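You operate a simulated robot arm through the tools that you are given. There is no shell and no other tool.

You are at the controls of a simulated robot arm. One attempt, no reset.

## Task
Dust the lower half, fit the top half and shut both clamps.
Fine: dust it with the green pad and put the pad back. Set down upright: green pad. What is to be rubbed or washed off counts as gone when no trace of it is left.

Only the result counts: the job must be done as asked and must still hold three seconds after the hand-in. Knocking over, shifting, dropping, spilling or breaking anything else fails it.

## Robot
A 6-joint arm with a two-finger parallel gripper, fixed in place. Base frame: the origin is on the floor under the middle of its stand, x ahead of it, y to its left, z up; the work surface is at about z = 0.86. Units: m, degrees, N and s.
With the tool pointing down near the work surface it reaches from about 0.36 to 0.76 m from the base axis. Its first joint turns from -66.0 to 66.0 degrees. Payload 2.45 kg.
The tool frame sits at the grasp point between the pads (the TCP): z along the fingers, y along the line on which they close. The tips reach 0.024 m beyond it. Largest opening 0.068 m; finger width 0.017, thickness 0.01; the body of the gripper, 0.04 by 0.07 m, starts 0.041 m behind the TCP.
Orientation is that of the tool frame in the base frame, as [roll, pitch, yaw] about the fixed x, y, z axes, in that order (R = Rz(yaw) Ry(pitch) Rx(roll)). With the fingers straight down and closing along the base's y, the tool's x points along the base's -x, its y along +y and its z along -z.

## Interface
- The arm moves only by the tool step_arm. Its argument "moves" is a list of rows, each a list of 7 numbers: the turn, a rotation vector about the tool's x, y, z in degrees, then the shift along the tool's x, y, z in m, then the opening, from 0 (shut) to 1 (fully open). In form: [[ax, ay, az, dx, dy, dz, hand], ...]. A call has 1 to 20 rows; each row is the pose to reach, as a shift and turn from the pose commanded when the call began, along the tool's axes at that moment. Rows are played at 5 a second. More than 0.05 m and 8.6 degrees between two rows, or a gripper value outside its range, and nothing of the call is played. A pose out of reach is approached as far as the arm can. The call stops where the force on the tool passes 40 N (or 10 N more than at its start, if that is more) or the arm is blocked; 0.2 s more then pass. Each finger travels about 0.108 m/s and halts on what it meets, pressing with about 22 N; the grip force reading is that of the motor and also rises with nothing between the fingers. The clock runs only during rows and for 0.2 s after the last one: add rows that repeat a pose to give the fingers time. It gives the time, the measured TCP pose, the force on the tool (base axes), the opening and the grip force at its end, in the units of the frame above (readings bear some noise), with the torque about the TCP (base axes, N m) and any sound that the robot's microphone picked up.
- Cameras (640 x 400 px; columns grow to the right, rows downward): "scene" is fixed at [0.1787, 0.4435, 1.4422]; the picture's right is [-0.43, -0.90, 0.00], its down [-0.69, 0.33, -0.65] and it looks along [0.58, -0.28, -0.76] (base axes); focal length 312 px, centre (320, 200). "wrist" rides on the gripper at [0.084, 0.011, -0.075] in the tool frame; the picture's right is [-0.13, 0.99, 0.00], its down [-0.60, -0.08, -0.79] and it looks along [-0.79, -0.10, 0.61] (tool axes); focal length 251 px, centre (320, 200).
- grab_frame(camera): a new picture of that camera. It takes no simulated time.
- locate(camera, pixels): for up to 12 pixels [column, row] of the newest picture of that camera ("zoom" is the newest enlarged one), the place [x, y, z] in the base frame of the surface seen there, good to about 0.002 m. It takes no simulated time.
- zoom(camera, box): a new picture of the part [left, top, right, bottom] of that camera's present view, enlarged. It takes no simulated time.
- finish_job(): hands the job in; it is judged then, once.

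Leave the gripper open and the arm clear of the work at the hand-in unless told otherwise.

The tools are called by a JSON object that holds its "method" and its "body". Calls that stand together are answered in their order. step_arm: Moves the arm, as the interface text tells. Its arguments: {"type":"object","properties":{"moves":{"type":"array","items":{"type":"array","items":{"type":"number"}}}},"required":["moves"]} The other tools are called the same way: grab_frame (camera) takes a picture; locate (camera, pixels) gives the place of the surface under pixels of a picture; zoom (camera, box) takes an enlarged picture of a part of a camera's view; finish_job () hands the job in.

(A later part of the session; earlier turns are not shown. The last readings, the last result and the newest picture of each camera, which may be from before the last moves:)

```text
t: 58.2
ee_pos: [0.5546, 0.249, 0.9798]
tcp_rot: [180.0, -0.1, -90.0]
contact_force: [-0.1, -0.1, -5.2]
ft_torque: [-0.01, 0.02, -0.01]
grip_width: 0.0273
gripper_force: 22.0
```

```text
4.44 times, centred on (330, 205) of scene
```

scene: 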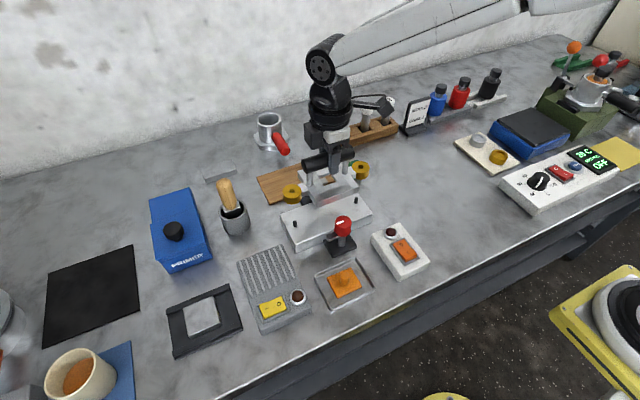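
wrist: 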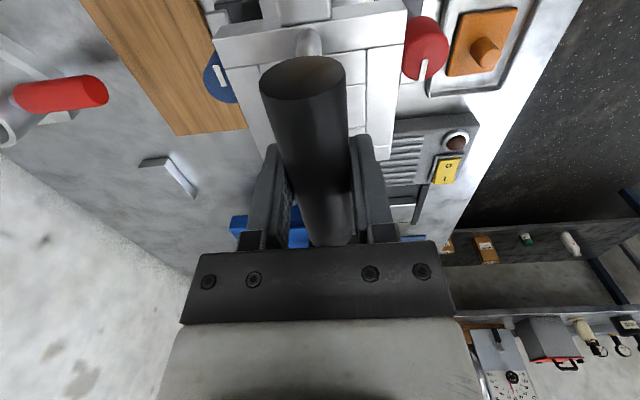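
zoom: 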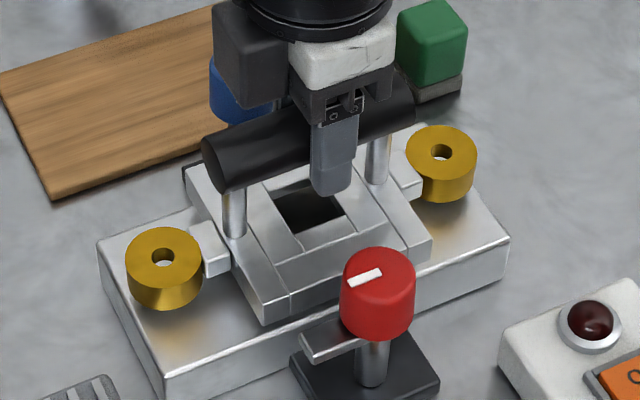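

Free so far, pins entering the eyes. I lower 8 mm more.

{"method": "step_arm", "body": {"moves": [[0, 0, 0, 0, 0, 0.003, 0], [0, 0, 0, 0, 0, 0.006, 0], [0, 0, 0, 0, 0, 0.008, 0], [0, 0, 0, 0, 0, 0.008, 0]]}}

{"method": "zoom", "body": {"camera": "scene", "box": [260, 160, 400, 250]}}

```text
t: 59.2
ee_pos: [0.5539, 0.2477, 0.9719]
tcp_rot: [180.0, 0.0, -90.0]
contact_force: [-0.8, 0.0, -4.9]
ft_torque: [-0.02, 0.0, 0.01]
grip_width: 0.0273
gripper_force: 21.8
```

```text
4.44 times, centred on (330, 205) of scene
```

zoom: 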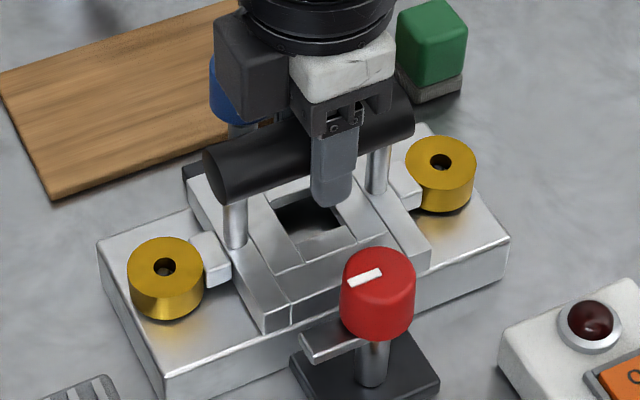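

Almost seated, still hanging free. I go down 1 mm at a time.

{"method": "step_arm", "body": {"moves": [[0, 0, 0, 0, 0, 0.0005, 0], [0, 0, 0, 0, 0, 0.001, 0], [0, 0, 0, 0, 0, 0.001, 0]]}}

```text
t: 60.0
ee_pos: [0.5538, 0.2471, 0.9707]
tcp_rot: [-179.9, 0.0, -90.0]
contact_force: [-0.7, 0.4, -5.5]
ft_torque: [-0.02, 0.0, -0.02]
grip_width: 0.0274
gripper_force: 21.5
```

Still −5.5 N (free). Another 1 mm.

{"method": "step_arm", "body": {"moves": [[0, 0, 0, 0, 0, 0.0005, 0], [0, 0, 0, 0, 0, 0.001, 0], [0, 0, 0, 0, 0, 0.001, 0]]}}

```text
t: 60.8
ee_pos: [0.5552, 0.2474, 0.97]
tcp_rot: [180.0, -0.1, -90.0]
contact_force: [0.0, 0.2, -4.2]
ft_torque: [-0.04, 0.01, 0.01]
grip_width: 0.0275
gripper_force: 22.2
```

Maybe just touching. Another 0.7 mm.

{"method": "step_arm", "body": {"moves": [[0, 0, 0, 0, 0, 0.0004, 0], [0, 0, 0, 0, 0, 0.0008, 0], [0, 0, 0, 0, 0, 0.0008, 0]]}}

{"method": "zoom", "body": {"camera": "scene", "box": [280, 190, 340, 240]}}

{"method": "zoom", "body": {"camera": "scene", "box": [330, 180, 390, 220]}}

```text
t: 61.6
ee_pos: [0.5542, 0.2481, 0.9695]
tcp_rot: [-180.0, 0.0, -90.0]
contact_force: [0.8, 0.8, -3.1]
ft_torque: [0.08, 0.05, -0.03]
grip_width: 0.0274
gripper_force: 22.0
```

```text
8.00 times, centred on (310, 215) of scene
```

zoom: 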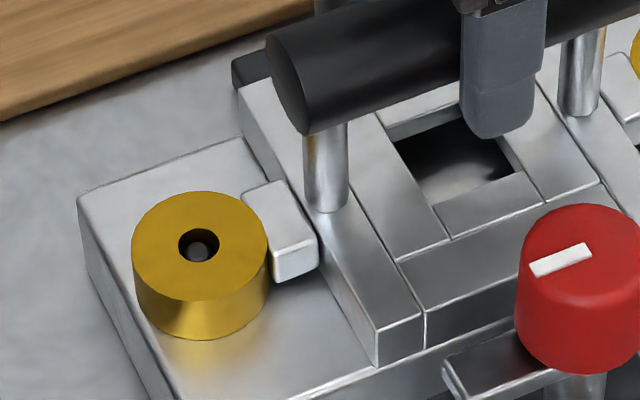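

```text
10.00 times, centred on (360, 200) of scene
```

zoom: 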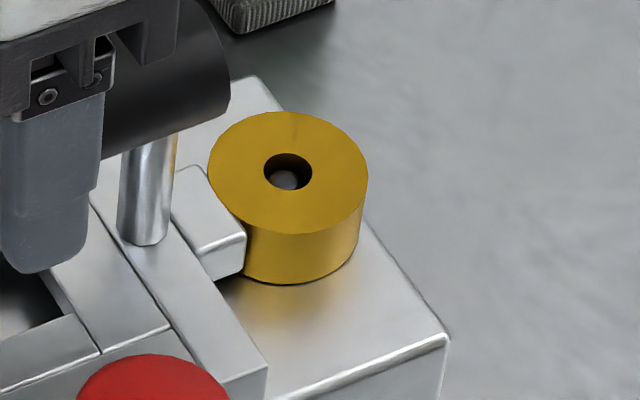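

Pins are visible inside both eyes and the load is transferring. Another 0.8 mm.

{"method": "step_arm", "body": {"moves": [[0, 0, 0, 0, 0, 0.0004, 0], [0, 0, 0, 0, 0, 0.0008, 0], [0, 0, 0, 0, 0, 0.0008, 0]]}}

{"method": "locate", "body": {"camera": "zoom", "pixels": [[240, 170], [340, 180], [290, 215], [220, 130], [290, 172]]}}

```text
t: 62.4
ee_pos: [0.5546, 0.2473, 0.9687]
tcp_rot: [-179.9, 0.0, -90.1]
contact_force: [2.4, 0.0, 1.1]
ft_torque: [0.25, 0.11, -0.04]
grip_width: 0.0277
gripper_force: 22.3
```

```text
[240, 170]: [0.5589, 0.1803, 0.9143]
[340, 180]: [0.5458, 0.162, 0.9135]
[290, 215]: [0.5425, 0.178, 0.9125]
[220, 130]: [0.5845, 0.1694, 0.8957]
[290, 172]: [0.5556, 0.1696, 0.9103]
```

The piece is seated (eye top 0.914, pin tops 0.910). I open the fingers partly and retreat upward.

{"method": "step_arm", "body": {"moves": [[0, 0, 0, 0, 0, 0, 0.38], [0, 0, 0, 0, 0, 0, 0.45], [0, 0, 0, 0, 0, 0, 0.6], [0, 0, 0, 0, 0, 0, 0.75], [0, 0, 0, 0, 0, 0, 0.75]]}}

{"method": "zoom", "body": {"camera": "scene", "box": [260, 160, 400, 250]}}

{"method": "grab_frame", "body": {"camera": "wrist"}}

```text
t: 63.6
ee_pos: [0.5526, 0.2474, 0.9699]
tcp_rot: [179.9, -0.1, -89.9]
contact_force: [-0.3, 0.8, 0.7]
ft_torque: [-0.02, 0.0, -0.05]
grip_width: 0.0508
gripper_force: 0.1
```

```text
4.44 times, centred on (330, 205) of scene
```

zoom: 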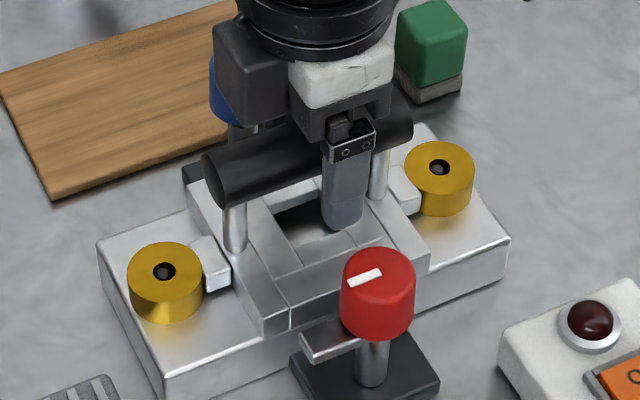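

```text
taken
```

wrist: 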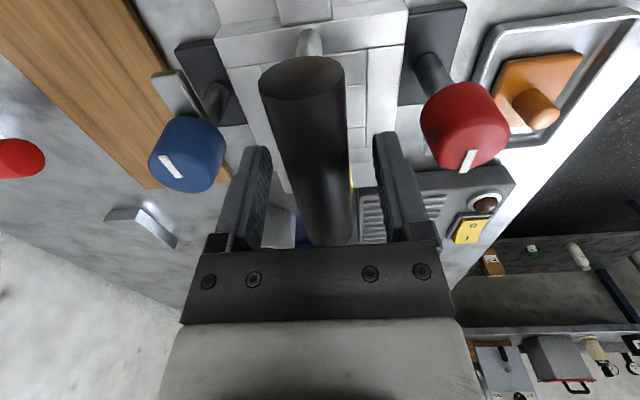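

Released cleanly. I raise straight up 0.11 m and check the seating.

{"method": "step_arm", "body": {"moves": [[0, 0, 0, 0, 0, -0.015, 0.75], [0, 0, 0, 0, 0, -0.04, 0.75], [0, 0, 0, 0, 0, -0.08, 0.75], [0, 0, 0, 0, 0, -0.12, 0.75], [0, 0, 0, 0, 0, -0.12, 0.9]]}}

{"method": "zoom", "body": {"camera": "scene", "box": [260, 150, 400, 250]}}

{"method": "grab_frame", "body": {"camera": "wrist"}}

```text
t: 64.8
ee_pos: [0.5554, 0.2467, 1.0892]
tcp_rot: [179.9, -0.1, -90.1]
contact_force: [-0.4, -0.7, -0.3]
ft_torque: [-0.02, -0.02, 0.04]
grip_width: 0.0611
gripper_force: 0.1
```

```text
4.00 times, centred on (330, 200) of scene
```

zoom: 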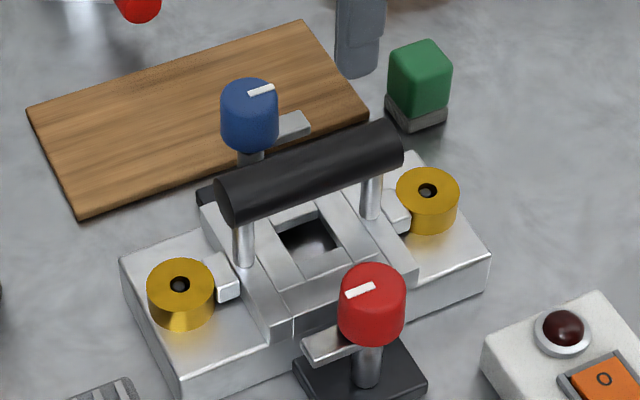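

```text
taken
```

wrist: 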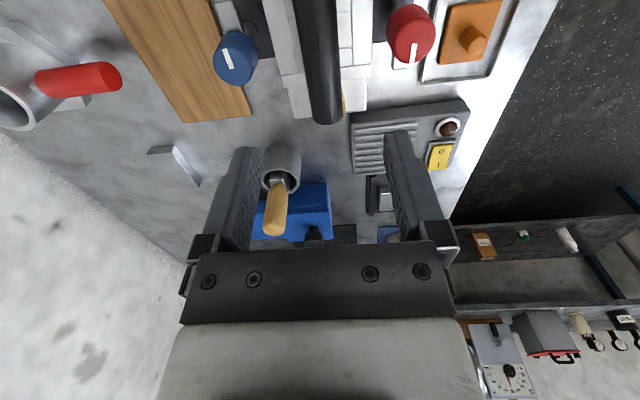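

The top half sits over both pins. I verify it's level and measure both knobs.

{"method": "zoom", "body": {"camera": "scene", "box": [270, 160, 390, 240]}}

{"method": "locate", "body": {"camera": "zoom", "pixels": [[105, 310], [160, 315], [450, 195], [410, 185], [250, 330], [170, 210], [420, 270], [330, 370], [280, 85], [360, 130], [460, 95], [300, 345]]}}

```text
5.00 times, centred on (330, 200) of scene
```

zoom: 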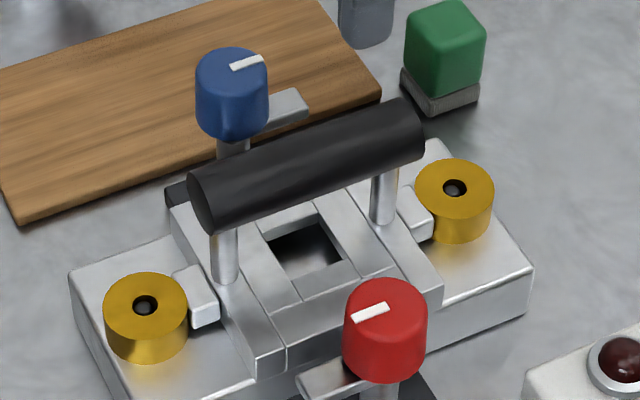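

```text
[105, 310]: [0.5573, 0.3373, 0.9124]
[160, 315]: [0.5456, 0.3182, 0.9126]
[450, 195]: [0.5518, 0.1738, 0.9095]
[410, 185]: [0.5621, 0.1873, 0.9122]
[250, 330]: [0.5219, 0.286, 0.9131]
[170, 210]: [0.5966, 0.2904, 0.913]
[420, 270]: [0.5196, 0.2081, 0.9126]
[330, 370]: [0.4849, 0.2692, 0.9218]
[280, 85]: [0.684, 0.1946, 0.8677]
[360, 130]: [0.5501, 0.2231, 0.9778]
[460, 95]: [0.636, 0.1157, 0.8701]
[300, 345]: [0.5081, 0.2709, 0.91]
```

Level at z≈0.913. Now zoom on the red knob and blue knob to get their centres.

{"method": "zoom", "body": {"camera": "scene", "box": [322, 205, 372, 255]}}

{"method": "zoom", "body": {"camera": "scene", "box": [290, 160, 345, 210]}}

{"method": "zoom", "body": {"camera": "wrist", "box": [370, 0, 470, 80]}}

```text
8.00 times, centred on (347, 230) of scene
```

zoom: 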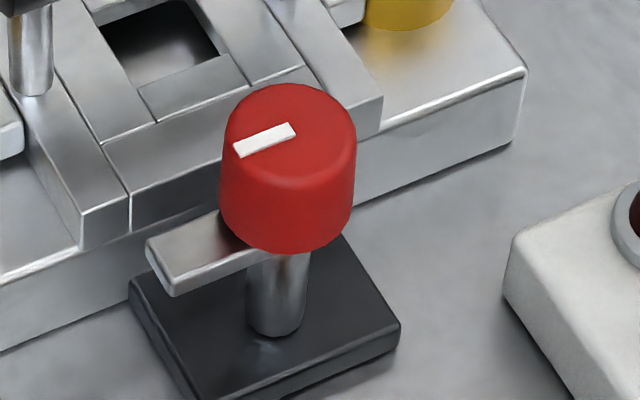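

```text
8.00 times, centred on (318, 185) of scene
```

zoom: 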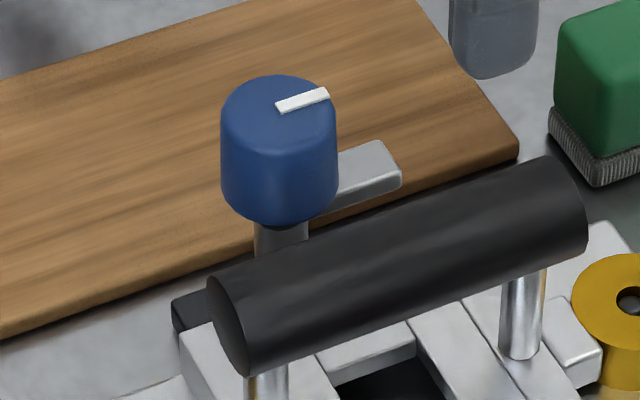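

```text
5.00 times, centred on (420, 40) of wrist
```

zoom: 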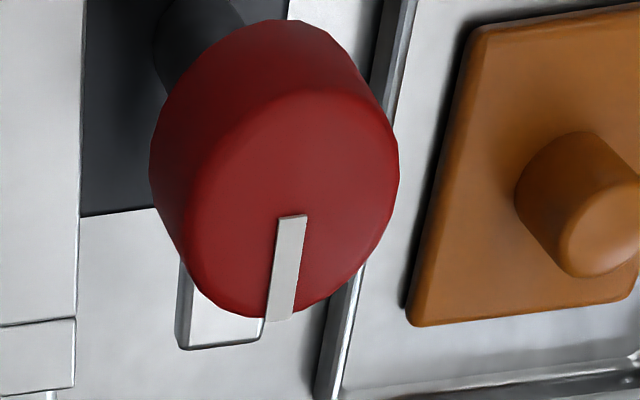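

Locating points on the red knob's top and side.

{"method": "zoom", "body": {"camera": "scene", "box": [322, 205, 372, 255]}}

{"method": "locate", "body": {"camera": "zoom", "pixels": [[238, 130], [345, 130], [292, 92], [290, 165], [250, 105], [335, 160], [225, 200], [350, 200], [288, 240], [270, 310], [155, 250], [210, 215]]}}

{"method": "zoom", "body": {"camera": "scene", "box": [290, 160, 345, 210]}}

{"method": "locate", "body": {"camera": "zoom", "pixels": [[230, 115], [328, 115], [278, 80], [278, 145], [245, 90], [310, 140], [225, 170], [335, 165], [280, 210], [280, 235], [395, 165], [370, 150]]}}

```text
8.00 times, centred on (347, 230) of scene
```

zoom: 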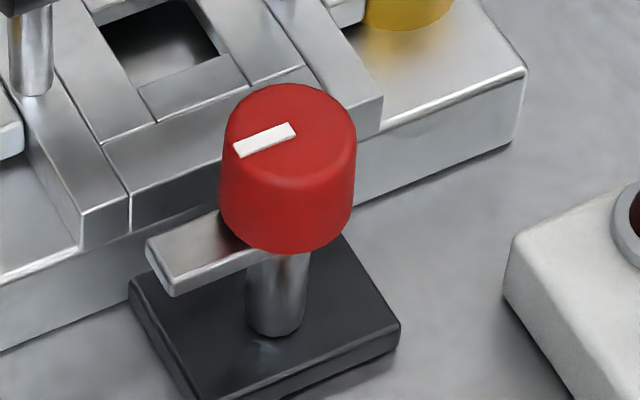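

```text
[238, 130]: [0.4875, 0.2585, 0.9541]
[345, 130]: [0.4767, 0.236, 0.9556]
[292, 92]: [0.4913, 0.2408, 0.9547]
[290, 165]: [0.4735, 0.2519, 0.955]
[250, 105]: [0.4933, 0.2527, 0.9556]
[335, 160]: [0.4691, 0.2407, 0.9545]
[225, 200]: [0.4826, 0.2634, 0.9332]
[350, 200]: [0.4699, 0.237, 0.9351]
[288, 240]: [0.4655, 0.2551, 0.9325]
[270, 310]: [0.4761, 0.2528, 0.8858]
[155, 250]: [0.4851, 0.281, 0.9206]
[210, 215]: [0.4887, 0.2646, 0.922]
```

```text
8.00 times, centred on (318, 185) of scene
```

zoom: 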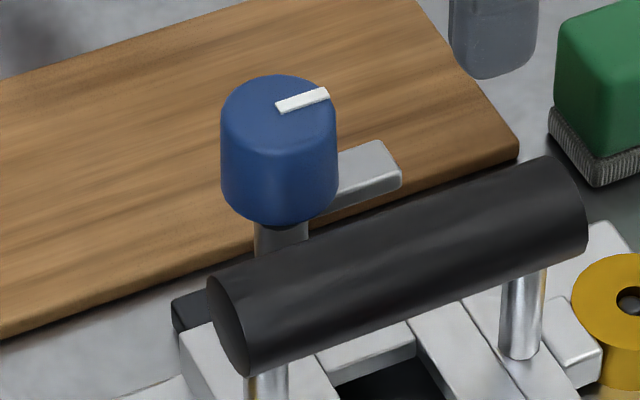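

```text
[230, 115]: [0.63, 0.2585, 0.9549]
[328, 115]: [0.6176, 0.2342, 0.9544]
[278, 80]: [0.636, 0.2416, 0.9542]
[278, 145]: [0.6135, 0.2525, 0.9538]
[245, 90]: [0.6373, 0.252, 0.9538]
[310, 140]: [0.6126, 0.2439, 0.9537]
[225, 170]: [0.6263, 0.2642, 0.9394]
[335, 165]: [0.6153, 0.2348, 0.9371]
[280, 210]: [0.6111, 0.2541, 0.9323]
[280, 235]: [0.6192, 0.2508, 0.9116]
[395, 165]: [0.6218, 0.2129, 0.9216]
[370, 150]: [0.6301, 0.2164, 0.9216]
```

Knob axes: red (0.4815, 0.247), blue (0.6245, 0.247), tops z 0.955; arms' top z 0.922. Before turning knobs I check the clearance of the gripper's side box (dark box) relative to the TCP.

{"method": "zoom", "body": {"camera": "scene", "box": [260, 70, 420, 190]}}

```text
3.33 times, centred on (340, 130) of scene
```

zoom: 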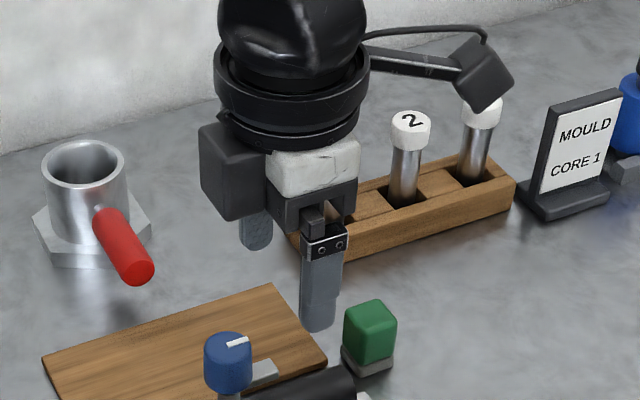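

{"method": "locate", "body": {"camera": "zoom", "pixels": [[235, 215], [215, 195], [235, 140], [262, 205], [205, 150], [290, 215], [310, 320], [255, 245], [490, 105], [470, 80], [500, 90], [340, 200]]}}

```text
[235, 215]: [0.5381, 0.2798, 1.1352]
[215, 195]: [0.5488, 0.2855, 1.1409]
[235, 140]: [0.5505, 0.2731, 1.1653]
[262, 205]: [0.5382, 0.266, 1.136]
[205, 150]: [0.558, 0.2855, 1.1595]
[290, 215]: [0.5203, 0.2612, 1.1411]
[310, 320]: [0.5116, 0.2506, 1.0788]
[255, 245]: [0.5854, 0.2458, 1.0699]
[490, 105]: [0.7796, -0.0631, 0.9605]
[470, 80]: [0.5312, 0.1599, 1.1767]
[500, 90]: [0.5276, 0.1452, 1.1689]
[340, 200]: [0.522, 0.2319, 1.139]
```

The box bottom is 0.046 above the TCP, so it clears the handle (top 0.982). I move over the red knob (0.4815, 0.247) and then down to z≈1.0.

{"method": "step_arm", "body": {"moves": [[0, 0, 0, 0.0002, 0.025, 0, 1], [0, 0, 0, 0.0004, 0.05, 0, 1], [0, 0, 0, 0.0006, 0.0728, 0, 1], [0, 0, 0, 0.0006, 0.0728, 0.03, 1], [0, 0, 0, 0.0006, 0.0728, 0.06, 1], [0, 0, 0, 0.0006, 0.0728, 0.085, 1], [0, 0, 0, 0.0006, 0.0728, 0.085, 1]]}}

{"method": "grab_frame", "body": {"camera": "wrist"}}

{"method": "zoom", "body": {"camera": "scene", "box": [270, 150, 410, 260]}}

```text
t: 66.4
ee_pos: [0.4825, 0.2509, 1.003]
tcp_rot: [179.9, 0.0, -90.0]
contact_force: [0.6, 0.6, 0.6]
ft_torque: [0.0, 0.0, 0.01]
grip_width: 0.0681
gripper_force: 0.1
```

```text
taken
```

wrist: 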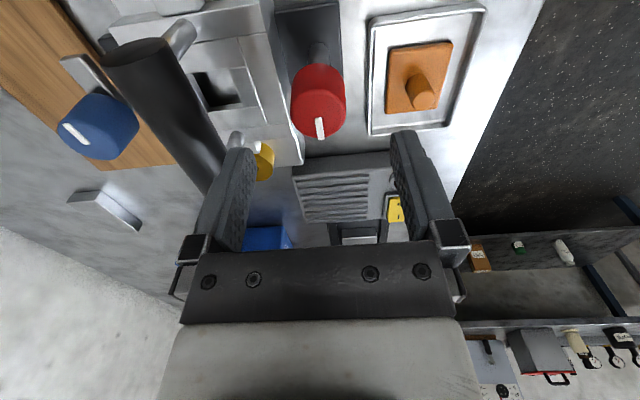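

```text
3.64 times, centred on (340, 205) of scene
```

zoom: 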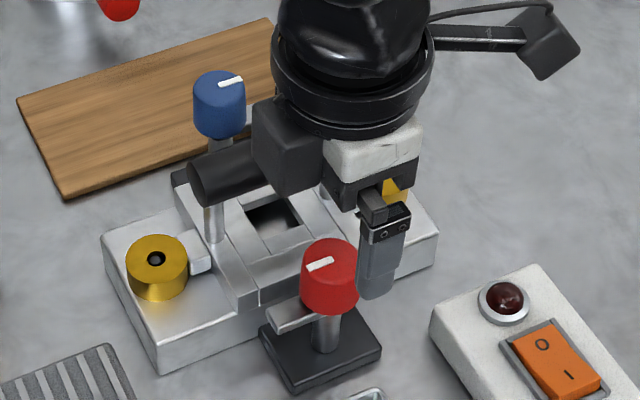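

The knob is centred in the wrist view at (319,116). I lower to TCP z≈0.950 so the tips stay just above the clamp arm.

{"method": "step_arm", "body": {"moves": [[0, 0, 0, 0, 0, 0.02, 1], [0, 0, 0, 0, 0, 0.04, 1], [0, 0, 0, 0, 0, 0.05, 1], [0, 0, 0, 0, 0, 0.053, 1], [0, 0, 0, 0, 0, 0.053, 1]]}}

{"method": "grab_frame", "body": {"camera": "wrist"}}

{"method": "zoom", "body": {"camera": "scene", "box": [290, 180, 390, 260]}}

```text
t: 67.6
ee_pos: [0.4838, 0.2466, 0.9491]
tcp_rot: [180.0, 0.1, -90.0]
contact_force: [0.7, 0.3, -0.7]
ft_torque: [0.03, 0.02, 0.0]
grip_width: 0.0683
gripper_force: 0.1
```

```text
taken
```

wrist: 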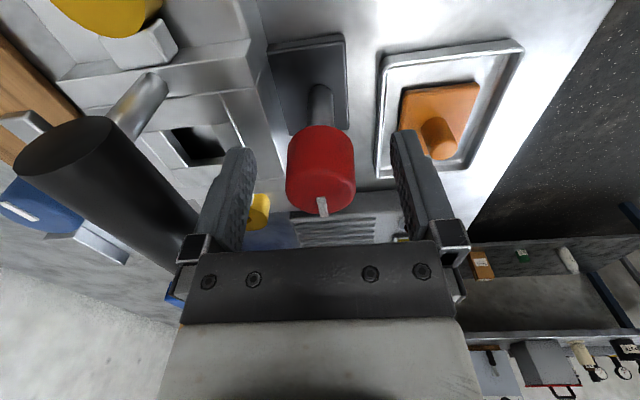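

```text
5.00 times, centred on (340, 220) of scene
```

zoom: 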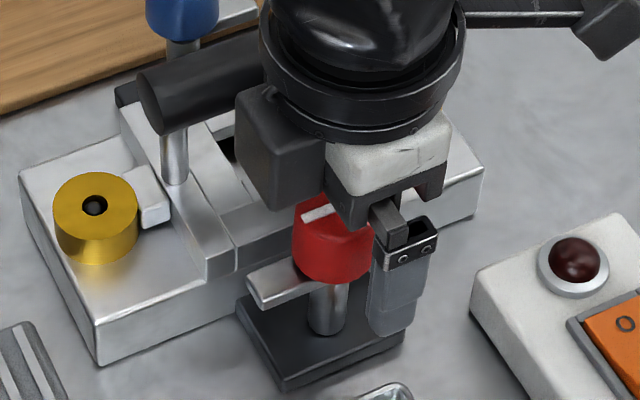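

The knob sits centred between the fingers. I close on it gradually.

{"method": "step_arm", "body": {"moves": [[0, 0, 0, 0, 0, 0, 0.75], [0, 0, 0, 0, 0, 0, 0.6], [0, 0, 0, 0, 0, 0, 0.5], [0, 0, 0, 0, 0, 0, 0.42], [0, 0, 0, 0, 0, 0, 0.3], [0, 0, 0, 0, 0, 0, 0.1], [0, 0, 0, 0, 0, 0, 0.1]]}}

```text
t: 69.2
ee_pos: [0.4815, 0.246, 0.9488]
tcp_rot: [-180.0, -0.1, -90.1]
contact_force: [3.0, -0.3, -0.4]
ft_torque: [0.06, 0.47, -0.01]
grip_width: 0.0337
gripper_force: 45.3
```

Gripped the red knob (0.0337 wide). I turn it clockwise seen from above (+ about tool z) by 24° first and look.

{"method": "step_arm", "body": {"moves": [[0, 0, 4, 0, 0, 0, 0.1], [0, 0, 8, 0, 0, 0, 0.1], [0, 0, 12, 0, 0, 0, 0.1], [0, 0, 16, 0, 0, 0, 0.1], [0, 0, 20, 0, 0, 0, 0.1], [0, 0, 24, 0, 0, 0, 0.1], [0, 0, 24, 0, 0, 0, 0.1]]}}

{"method": "zoom", "body": {"camera": "scene", "box": [290, 180, 390, 260]}}

{"method": "grab_frame", "body": {"camera": "wrist"}}

```text
t: 70.8
ee_pos: [0.4815, 0.2483, 0.9505]
tcp_rot: [179.7, -0.3, -114.0]
contact_force: [6.8, -9.8, -30.7]
ft_torque: [-0.07, -0.87, -0.06]
grip_width: 0.0337
gripper_force: 44.7
```

```text
5.00 times, centred on (340, 220) of scene
```

zoom: 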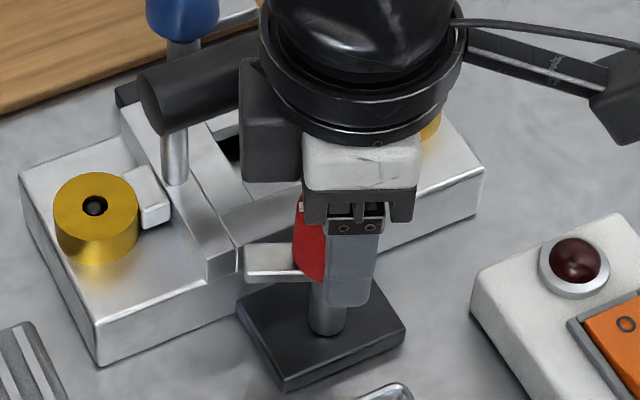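

```text
taken
```

wrist: 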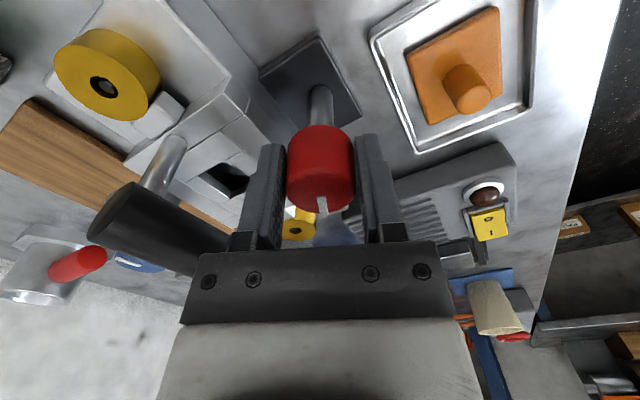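

The knob turns with the hand, but the tool is being pulled down with 30 N, so the knob perhaps sinks as it turns. I check the knob/arm heights.

{"method": "zoom", "body": {"camera": "scene", "box": [315, 205, 365, 250]}}

{"method": "locate", "body": {"camera": "wrist", "pixels": [[320, 190], [320, 205], [305, 195], [338, 195], [320, 160], [320, 130]]}}

```text
8.89 times, centred on (340, 228) of scene
```

zoom: 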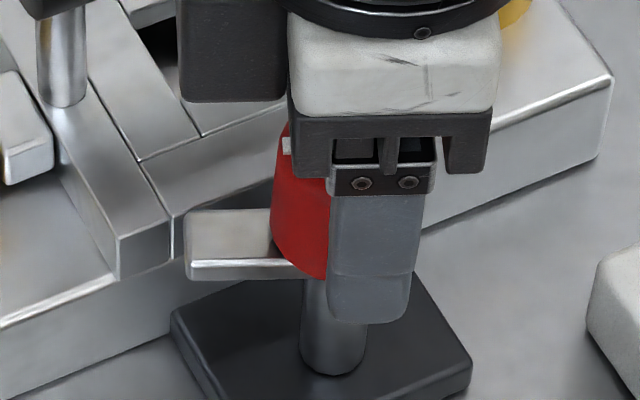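

```text
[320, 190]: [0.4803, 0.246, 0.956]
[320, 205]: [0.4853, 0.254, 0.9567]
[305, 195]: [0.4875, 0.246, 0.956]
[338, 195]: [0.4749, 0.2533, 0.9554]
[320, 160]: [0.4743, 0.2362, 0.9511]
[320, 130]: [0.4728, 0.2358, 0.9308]
```

The knob top is still at 0.956, so it isn't sinking; the pull looks like elastic strain through the grip. I ease the tool 1.5 mm down to see whether the load relaxes.

{"method": "step_arm", "body": {"moves": [[0, 0, 0, 0, 0, 0.0008, 0.1], [0, 0, 0, 0, 0, 0.0015, 0.1], [0, 0, 0, 0, 0, 0.0015, 0.1]]}}

```text
t: 71.6
ee_pos: [0.4814, 0.2475, 0.9485]
tcp_rot: [179.8, -0.1, -114.1]
contact_force: [-0.9, -19.0, 0.3]
ft_torque: [-1.49, 0.07, -0.02]
grip_width: 0.0337
gripper_force: 44.6
```

Vertical load is gone but there's 19 N sideways strain: the turning axis is slightly off. I release the knob here to relieve the strain and see whether the arm stays put.

{"method": "step_arm", "body": {"moves": [[0, 0, 0, 0, 0, 0, 0.45], [0, 0, 0, 0, 0, 0, 0.55], [0, 0, 0, 0, 0, 0, 0.7], [0, 0, 0, 0, 0, 0, 0.7]]}}

{"method": "grab_frame", "body": {"camera": "wrist"}}

{"method": "zoom", "body": {"camera": "scene", "box": [315, 205, 365, 250]}}

```text
t: 72.6
ee_pos: [0.4827, 0.2476, 0.9484]
tcp_rot: [-179.9, 0.0, -113.9]
contact_force: [0.2, -0.3, -0.4]
ft_torque: [0.02, -0.03, -0.01]
grip_width: 0.0475
gripper_force: 0.1
```

```text
taken
```

wrist: 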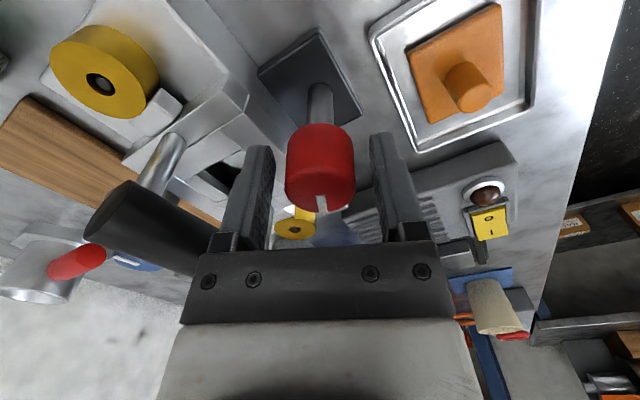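

```text
8.89 times, centred on (340, 228) of scene
```

zoom: 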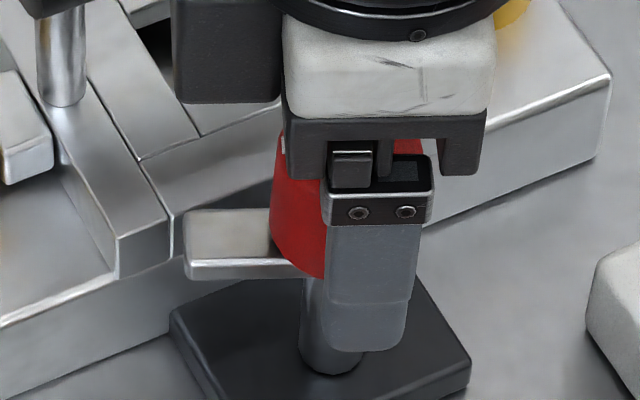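

The clamp arm stayed at its new angle. I measure the knob's centre more exactly from the wrist camera.

{"method": "zoom", "body": {"camera": "wrist", "box": [270, 110, 370, 230]}}

{"method": "locate", "body": {"camera": "zoom", "pixels": [[210, 255], [425, 255], [318, 230], [318, 325], [240, 235], [395, 235], [250, 310], [390, 310], [205, 150], [435, 150]]}}

```text
3.33 times, centred on (320, 170) of wrist
```

zoom: 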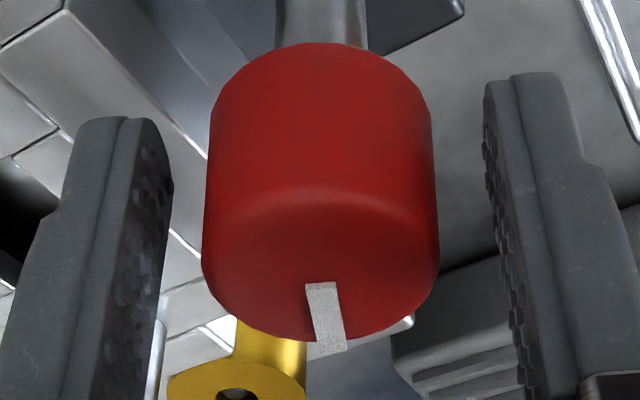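

```text
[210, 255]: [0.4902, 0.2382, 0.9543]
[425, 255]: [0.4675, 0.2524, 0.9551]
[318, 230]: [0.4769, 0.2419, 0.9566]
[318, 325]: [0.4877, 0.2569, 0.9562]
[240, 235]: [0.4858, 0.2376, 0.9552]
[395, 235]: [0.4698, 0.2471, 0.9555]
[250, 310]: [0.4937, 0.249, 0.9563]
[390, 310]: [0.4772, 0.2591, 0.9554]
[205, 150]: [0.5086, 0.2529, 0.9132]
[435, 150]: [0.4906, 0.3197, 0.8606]
```

Knob centre ≈(0.4808, 0.2465), about 1 mm off my tool axis. I shift by that and close again.

{"method": "step_arm", "body": {"moves": [[0, 0, 0, 0.001, 0.0006, 0, 0.7], [0, 0, 0, 0.001, 0.0006, 0, 0.55], [0, 0, 0, 0.001, 0.0006, 0, 0.5], [0, 0, 0, 0.001, 0.0006, 0, 0.46], [0, 0, 0, 0.001, 0.0006, 0, 0.4], [0, 0, 0, 0.001, 0.0006, 0, 0.4], [0, 0, 0, 0.001, 0.0006, 0, 0.4]]}}

```text
t: 74.2
ee_pos: [0.483, 0.248, 0.9491]
tcp_rot: [179.9, 0.0, -114.2]
contact_force: [12.7, -8.0, -3.1]
ft_torque: [0.2, 0.37, -0.03]
grip_width: 0.0338
gripper_force: 45.0
```

The side force (−15 N along tool y) says the knob's true axis is ~0.7 mm back along tool y. I correct that while holding.

{"method": "step_arm", "body": {"moves": [[0, 0, 0, 0, -0.0004, 0, 0.4], [0, 0, 0, 0, -0.0007, 0, 0.4], [0, 0, 0, 0, -0.0007, 0, 0.4]]}}

```text
t: 75.0
ee_pos: [0.4813, 0.2475, 0.9489]
tcp_rot: [-180.0, 0.0, -114.0]
contact_force: [-1.5, -17.0, 20.8]
ft_torque: [0.26, -0.82, -0.01]
grip_width: 0.0337
gripper_force: 45.1
```

The reading changed oddly; I hold still and re-read to judge whether it is chatter.

{"method": "step_arm", "body": {"moves": [[0, 0, 0, 0, 0, 0, 0.4]]}}

{"method": "step_arm", "body": {"moves": [[0, 0, 0, 0, 0, 0, 0.4]]}}

```text
t: 75.4
ee_pos: [0.4817, 0.246, 0.9488]
tcp_rot: [-180.0, -0.1, -114.0]
contact_force: [-3.0, -16.5, 28.7]
ft_torque: [-0.58, -0.31, 0.05]
grip_width: 0.0337
gripper_force: 45.1
```

```text
t: 75.8
ee_pos: [0.4818, 0.2469, 0.9489]
tcp_rot: [179.9, 0.0, -114.0]
contact_force: [-2.7, -18.4, 33.4]
ft_torque: [-0.41, 0.65, 0.0]
grip_width: 0.0336
gripper_force: 45.1
```

The grip on the tapered knob pushes the tool up progressively. I lighten the grip by commanding an opening just below the knob's width (0.49).

{"method": "step_arm", "body": {"moves": [[0, 0, 0, 0, 0, 0, 0.49], [0, 0, 0, 0, 0, 0, 0.49]]}}

```text
t: 76.4
ee_pos: [0.4812, 0.249, 0.9469]
tcp_rot: [179.9, 0.0, -114.1]
contact_force: [1.6, -0.4, -0.9]
ft_torque: [-0.02, -0.04, -0.02]
grip_width: 0.0347
gripper_force: 0.7
```

That lets go almost entirely (0.7 N). I try 0.46 for a moderate grip.

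{"method": "step_arm", "body": {"moves": [[0, 0, 0, 0, 0, 0, 0.48], [0, 0, 0, 0, 0, 0, 0.46], [0, 0, 0, 0, 0, 0, 0.46]]}}

```text
t: 77.2
ee_pos: [0.4816, 0.2473, 0.9478]
tcp_rot: [179.9, 0.1, -114.1]
contact_force: [2.2, -1.8, -5.0]
ft_torque: [-0.19, -0.66, -0.02]
grip_width: 0.0337
gripper_force: 45.6
```

The grip is all-or-nothing, but forces are low right after gripping. I turn quickly now: +34° in four rows, then release.

{"method": "step_arm", "body": {"moves": [[0, 0, 8.5, 0, 0, 0, 0.4], [0, 0, 17, 0, 0, 0, 0.4], [0, 0, 25.5, 0, 0, 0, 0.4], [0, 0, 33, 0, 0, 0, 0.4], [0, 0, 33, 0, 0, 0, 0.4], [0, 0, 33, 0, 0, 0, 0.6], [0, 0, 33, 0, 0, 0, 0.7]]}}

{"method": "zoom", "body": {"camera": "scene", "box": [300, 195, 370, 255]}}

{"method": "grab_frame", "body": {"camera": "wrist"}}

```text
t: 78.8
ee_pos: [0.4819, 0.2467, 0.9487]
tcp_rot: [-180.0, -0.1, -147.2]
contact_force: [-0.3, 0.5, -0.2]
ft_torque: [0.01, -0.02, 0.0]
grip_width: 0.0474
gripper_force: 0.1
```

```text
6.67 times, centred on (335, 225) of scene
```

zoom: 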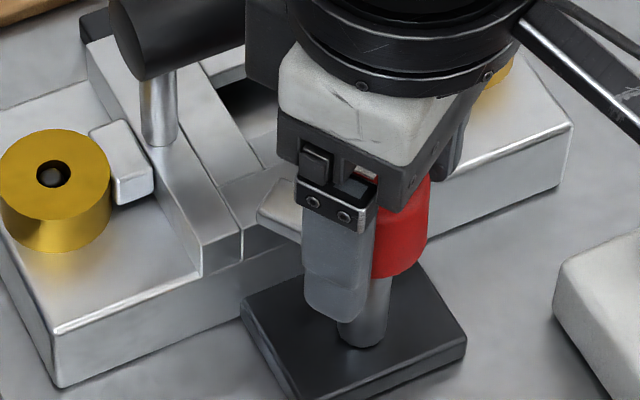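

```text
taken
```

wrist: 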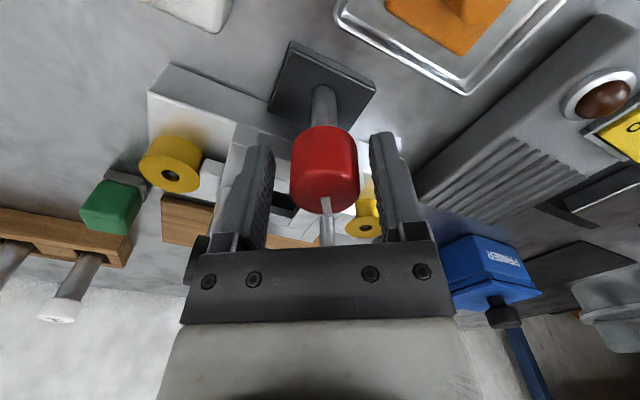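

The arm has swung 57° so far (tip at the frame's edge). I check the knob's centring before the last third.

{"method": "zoom", "body": {"camera": "wrist", "box": [270, 110, 370, 230]}}

{"method": "locate", "body": {"camera": "zoom", "pixels": [[225, 265], [445, 265], [318, 215], [330, 335], [160, 250], [495, 250], [150, 200], [505, 200], [335, 265]]}}

```text
3.33 times, centred on (320, 170) of wrist
```

zoom: 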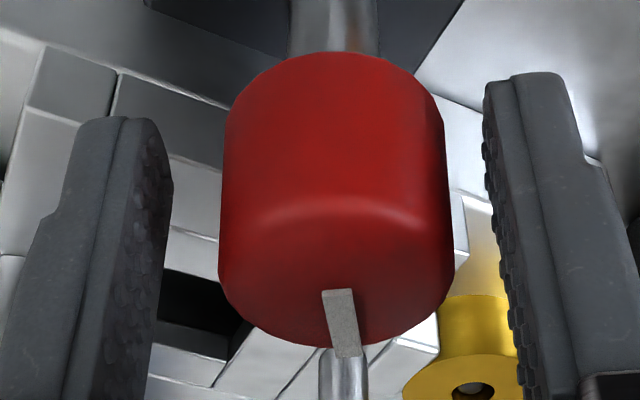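

```text
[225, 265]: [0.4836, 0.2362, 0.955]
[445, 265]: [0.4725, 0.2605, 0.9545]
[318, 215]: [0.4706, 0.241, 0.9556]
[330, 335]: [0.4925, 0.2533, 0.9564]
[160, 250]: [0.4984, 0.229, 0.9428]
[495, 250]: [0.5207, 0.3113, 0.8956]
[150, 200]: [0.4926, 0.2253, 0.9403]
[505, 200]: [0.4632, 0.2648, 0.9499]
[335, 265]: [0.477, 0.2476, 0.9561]
```

Centring is within 1 mm. I close and immediately turn another +33°, then release.

{"method": "step_arm", "body": {"moves": [[0, 0, 0, 0, 0.0005, 0, 0.55], [0, 0, 0, 0, 0.0005, 0, 0.46], [0, 0, 0, 0, 0.0005, 0, 0.4], [0, 0, 0, 0, 0.0005, 0, 0.4], [0, 0, 8.3, 0, 0.0005, 0, 0.4], [0, 0, 16.6, 0, 0.0005, 0, 0.4], [0, 0, 24.9, 0, 0.0005, 0, 0.4], [0, 0, 33, 0, 0.0005, 0, 0.4], [0, 0, 33, 0, 0.0005, 0, 0.4], [0, 0, 33, 0, 0.0005, 0, 0.6], [0, 0, 33, 0, 0.0005, 0, 0.7]]}}

{"method": "zoom", "body": {"camera": "scene", "box": [300, 195, 370, 255]}}

{"method": "grab_frame", "body": {"camera": "wrist"}}

```text
t: 80.6
ee_pos: [0.4802, 0.2502, 0.9491]
tcp_rot: [179.8, 0.0, -178.3]
contact_force: [-1.8, 9.2, -2.8]
ft_torque: [-0.72, 0.28, 0.0]
grip_width: 0.0336
gripper_force: 45.2
stopped in row 9: the force on the tool passed its limit at 41 N (the readings are from after the stop); the commanded pose is now the measured one
```

```text
6.67 times, centred on (335, 225) of scene
```

zoom: 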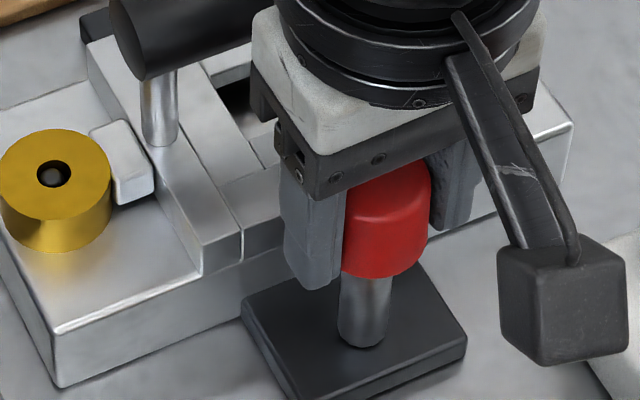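

```text
taken
```

wrist: 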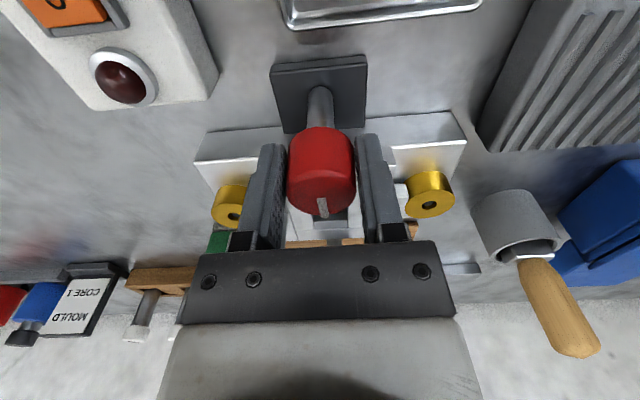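

It reached about 90° (yaw −178) when force hit 41 N and stopped. The white mark now points toward the top half. I release the knob.

{"method": "step_arm", "body": {"moves": [[0, 0, 0, 0, 0, 0, 0.55], [0, 0, 0, 0, 0, 0, 0.7], [0, 0, 0, 0, 0, 0, 0.8], [0, 0, 0, 0, 0, 0, 0.8]]}}

{"method": "grab_frame", "body": {"camera": "wrist"}}

{"method": "zoom", "body": {"camera": "scene", "box": [300, 185, 370, 245]}}

```text
t: 81.6
ee_pos: [0.4794, 0.2489, 0.949]
tcp_rot: [179.8, 0.1, -178.4]
contact_force: [1.4, 1.0, 0.3]
ft_torque: [-0.01, 0.02, -0.03]
grip_width: 0.0544
gripper_force: 0.0
```

```text
taken
```

wrist: 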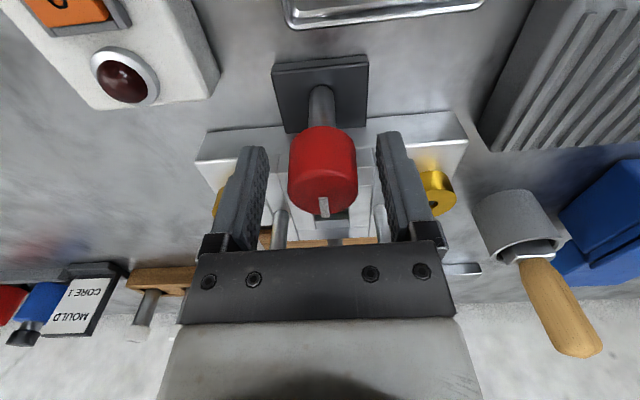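

```text
6.67 times, centred on (335, 215) of scene
```

zoom: 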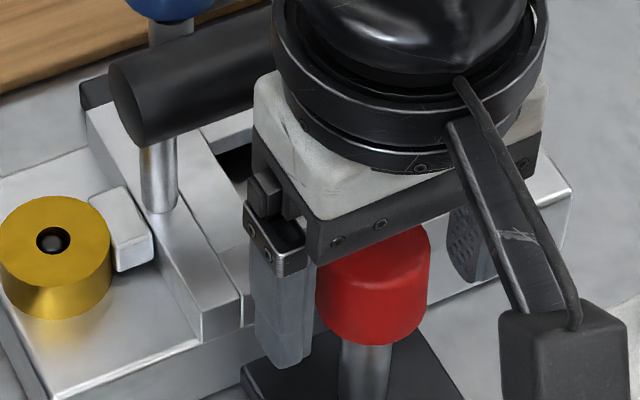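

Released. I rise 0.1 m and look at the red clamp.

{"method": "step_arm", "body": {"moves": [[0, 0, 0, 0, 0, -0.02, 0.8], [0, 0, 0, 0, 0, -0.05, 0.8], [0, 0, 0, 0, 0, -0.08, 0.9], [0, 0, 0, 0.02, 0, -0.11, 1], [0, 0, 0, 0.04, 0, -0.13, 1], [0, 0, 0, 0.04, 0, -0.13, 1]]}}

{"method": "grab_frame", "body": {"camera": "wrist"}}

{"method": "zoom", "body": {"camera": "scene", "box": [270, 160, 390, 260]}}

```text
t: 83.0
ee_pos: [0.4407, 0.2469, 1.0803]
tcp_rot: [179.9, -0.1, -178.4]
contact_force: [-0.1, -0.3, -0.6]
ft_torque: [-0.01, -0.01, -0.03]
grip_width: 0.0683
gripper_force: 0.0
```

```text
taken
```

wrist: 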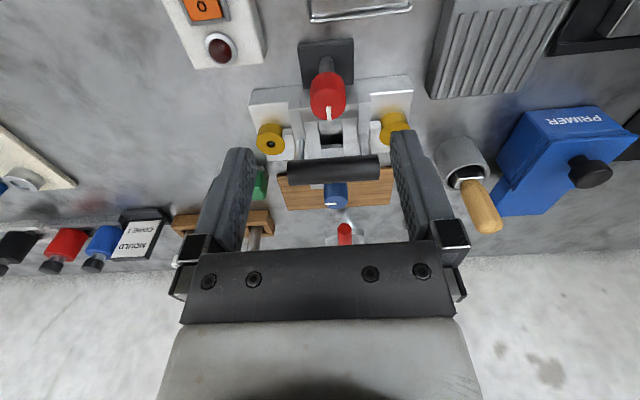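

```text
4.00 times, centred on (330, 210) of scene
```

zoom: 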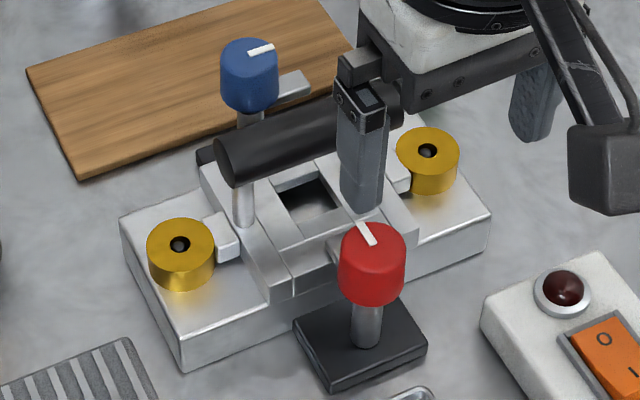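

The red mark now points over the top half. I zoom in to verify the arm's angle.

{"method": "zoom", "body": {"camera": "wrist", "box": [240, 30, 430, 220]}}

{"method": "zoom", "body": {"camera": "wrist", "box": [290, 60, 370, 160]}}

{"method": "locate", "body": {"camera": "zoom", "pixels": [[335, 165], [340, 215], [300, 240], [370, 240], [335, 245], [325, 180], [350, 180]]}}

```text
2.11 times, centred on (335, 125) of wrist
```

zoom: 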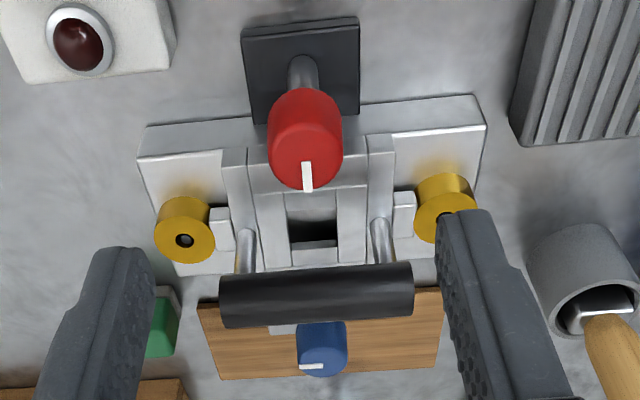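

```text
4.00 times, centred on (330, 110) of wrist
```

zoom: 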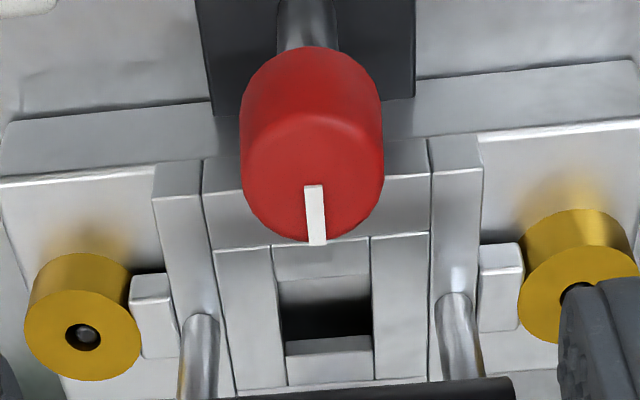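

```text
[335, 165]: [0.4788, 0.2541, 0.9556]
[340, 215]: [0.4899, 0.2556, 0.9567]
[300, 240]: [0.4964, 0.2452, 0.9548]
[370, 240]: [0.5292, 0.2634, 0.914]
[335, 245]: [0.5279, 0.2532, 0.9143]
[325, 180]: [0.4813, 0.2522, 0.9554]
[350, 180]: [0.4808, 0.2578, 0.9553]
```

Checking the mark's direction: its two ends at (314,190) and (317,240), and the arm's tip region.

{"method": "locate", "body": {"camera": "zoom", "pixels": [[314, 190], [317, 238], [315, 215], [262, 225], [380, 215], [250, 215]]}}

{"method": "zoom", "body": {"camera": "scene", "box": [315, 200, 375, 245]}}

```text
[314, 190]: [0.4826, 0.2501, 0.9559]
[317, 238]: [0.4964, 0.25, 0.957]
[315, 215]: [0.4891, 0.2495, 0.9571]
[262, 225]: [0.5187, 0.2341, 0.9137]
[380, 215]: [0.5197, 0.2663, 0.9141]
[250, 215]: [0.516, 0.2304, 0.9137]
```

```text
8.89 times, centred on (345, 222) of scene
```

zoom: 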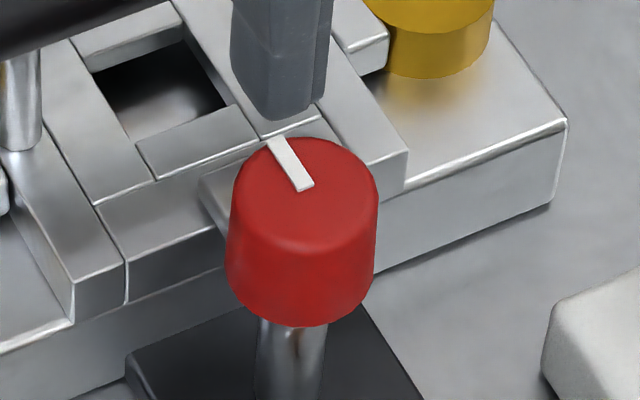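

The red clamp is shut: mark along +x exactly and its arm lies over the frame. For the blue knob the camera will swing over the handle, so I measure the camera box's lowest point relative to the TCP (now z 1.080).

{"method": "zoom", "body": {"camera": "scene", "box": [380, 120, 480, 220]}}

```text
4.00 times, centred on (430, 170) of scene
```

zoom: 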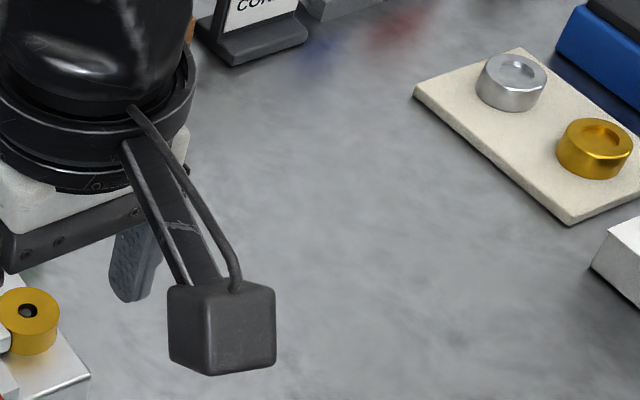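

{"method": "locate", "body": {"camera": "zoom", "pixels": [[180, 355], [208, 370], [270, 358], [240, 360], [190, 300], [215, 295], [265, 300], [240, 330]]}}

```text
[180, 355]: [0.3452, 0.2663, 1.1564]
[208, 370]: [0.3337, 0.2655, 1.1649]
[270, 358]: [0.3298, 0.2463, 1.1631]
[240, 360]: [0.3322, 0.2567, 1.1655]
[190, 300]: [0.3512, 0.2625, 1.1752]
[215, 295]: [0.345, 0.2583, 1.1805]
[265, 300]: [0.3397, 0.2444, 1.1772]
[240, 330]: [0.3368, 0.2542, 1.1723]
```

The camera box bottom is about 0.07 above the TCP, so it clears the handle. I travel to above the blue knob (0.6245, 0.247) while turning the tool back −88.4° to yaw −90.

{"method": "step_arm", "body": {"moves": [[0, 0, -8, -0.0167, -0.0005, 0, 0.85], [0, 0, -16, -0.0334, -0.0009, 0, 0.85], [0, 0, -24, -0.0501, -0.0014, 0, 0.85], [0, 0, -32, -0.0668, -0.0019, 0, 0.85], [0, 0, -40, -0.0835, -0.0023, 0, 0.85], [0, 0, -48, -0.1002, -0.0028, 0, 0.85], [0, 0, -56, -0.1169, -0.0032, 0, 0.85], [0, 0, -64, -0.1336, -0.0037, 0, 0.85], [0, 0, -72, -0.1503, -0.0042, 0, 0.85], [0, 0, -80, -0.167, -0.0046, 0, 0.85], [0, 0, -88, -0.1837, -0.0051, 0, 0.85], [0, 0, -88.4, -0.1837, -0.0051, 0.02, 0.85], [0, 0, -88.4, -0.1837, -0.0051, 0.05, 0.85], [0, 0, -88.4, -0.1837, -0.0051, 0.05, 0.85]]}}

{"method": "grab_frame", "body": {"camera": "wrist"}}

{"method": "zoom", "body": {"camera": "scene", "box": [260, 130, 380, 230]}}

```text
t: 86.0
ee_pos: [0.6238, 0.2476, 1.0265]
tcp_rot: [180.0, 0.2, -89.9]
contact_force: [1.1, -0.7, -0.1]
ft_torque: [0.0, -0.02, 0.01]
grip_width: 0.0577
gripper_force: 0.0
```

```text
taken
```

wrist: 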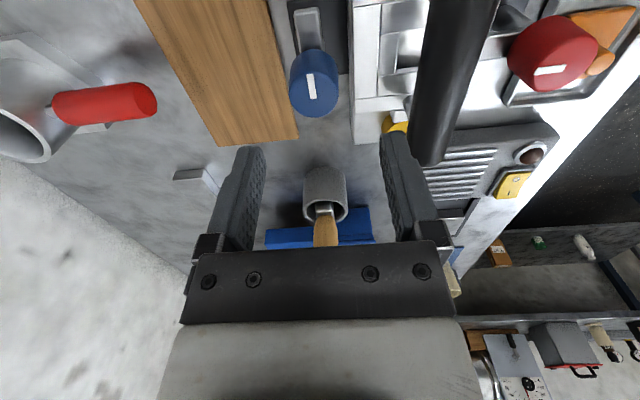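

```text
4.00 times, centred on (320, 180) of scene
```

zoom: 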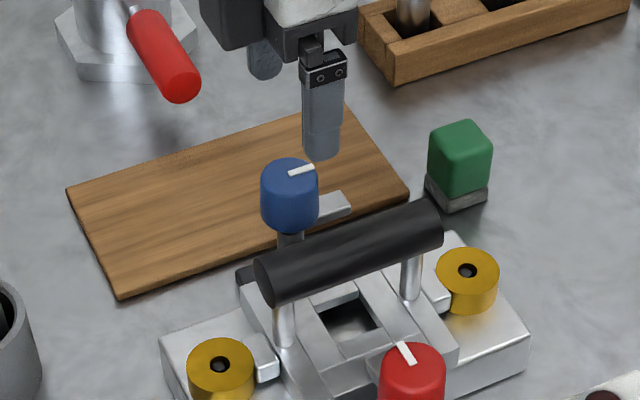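

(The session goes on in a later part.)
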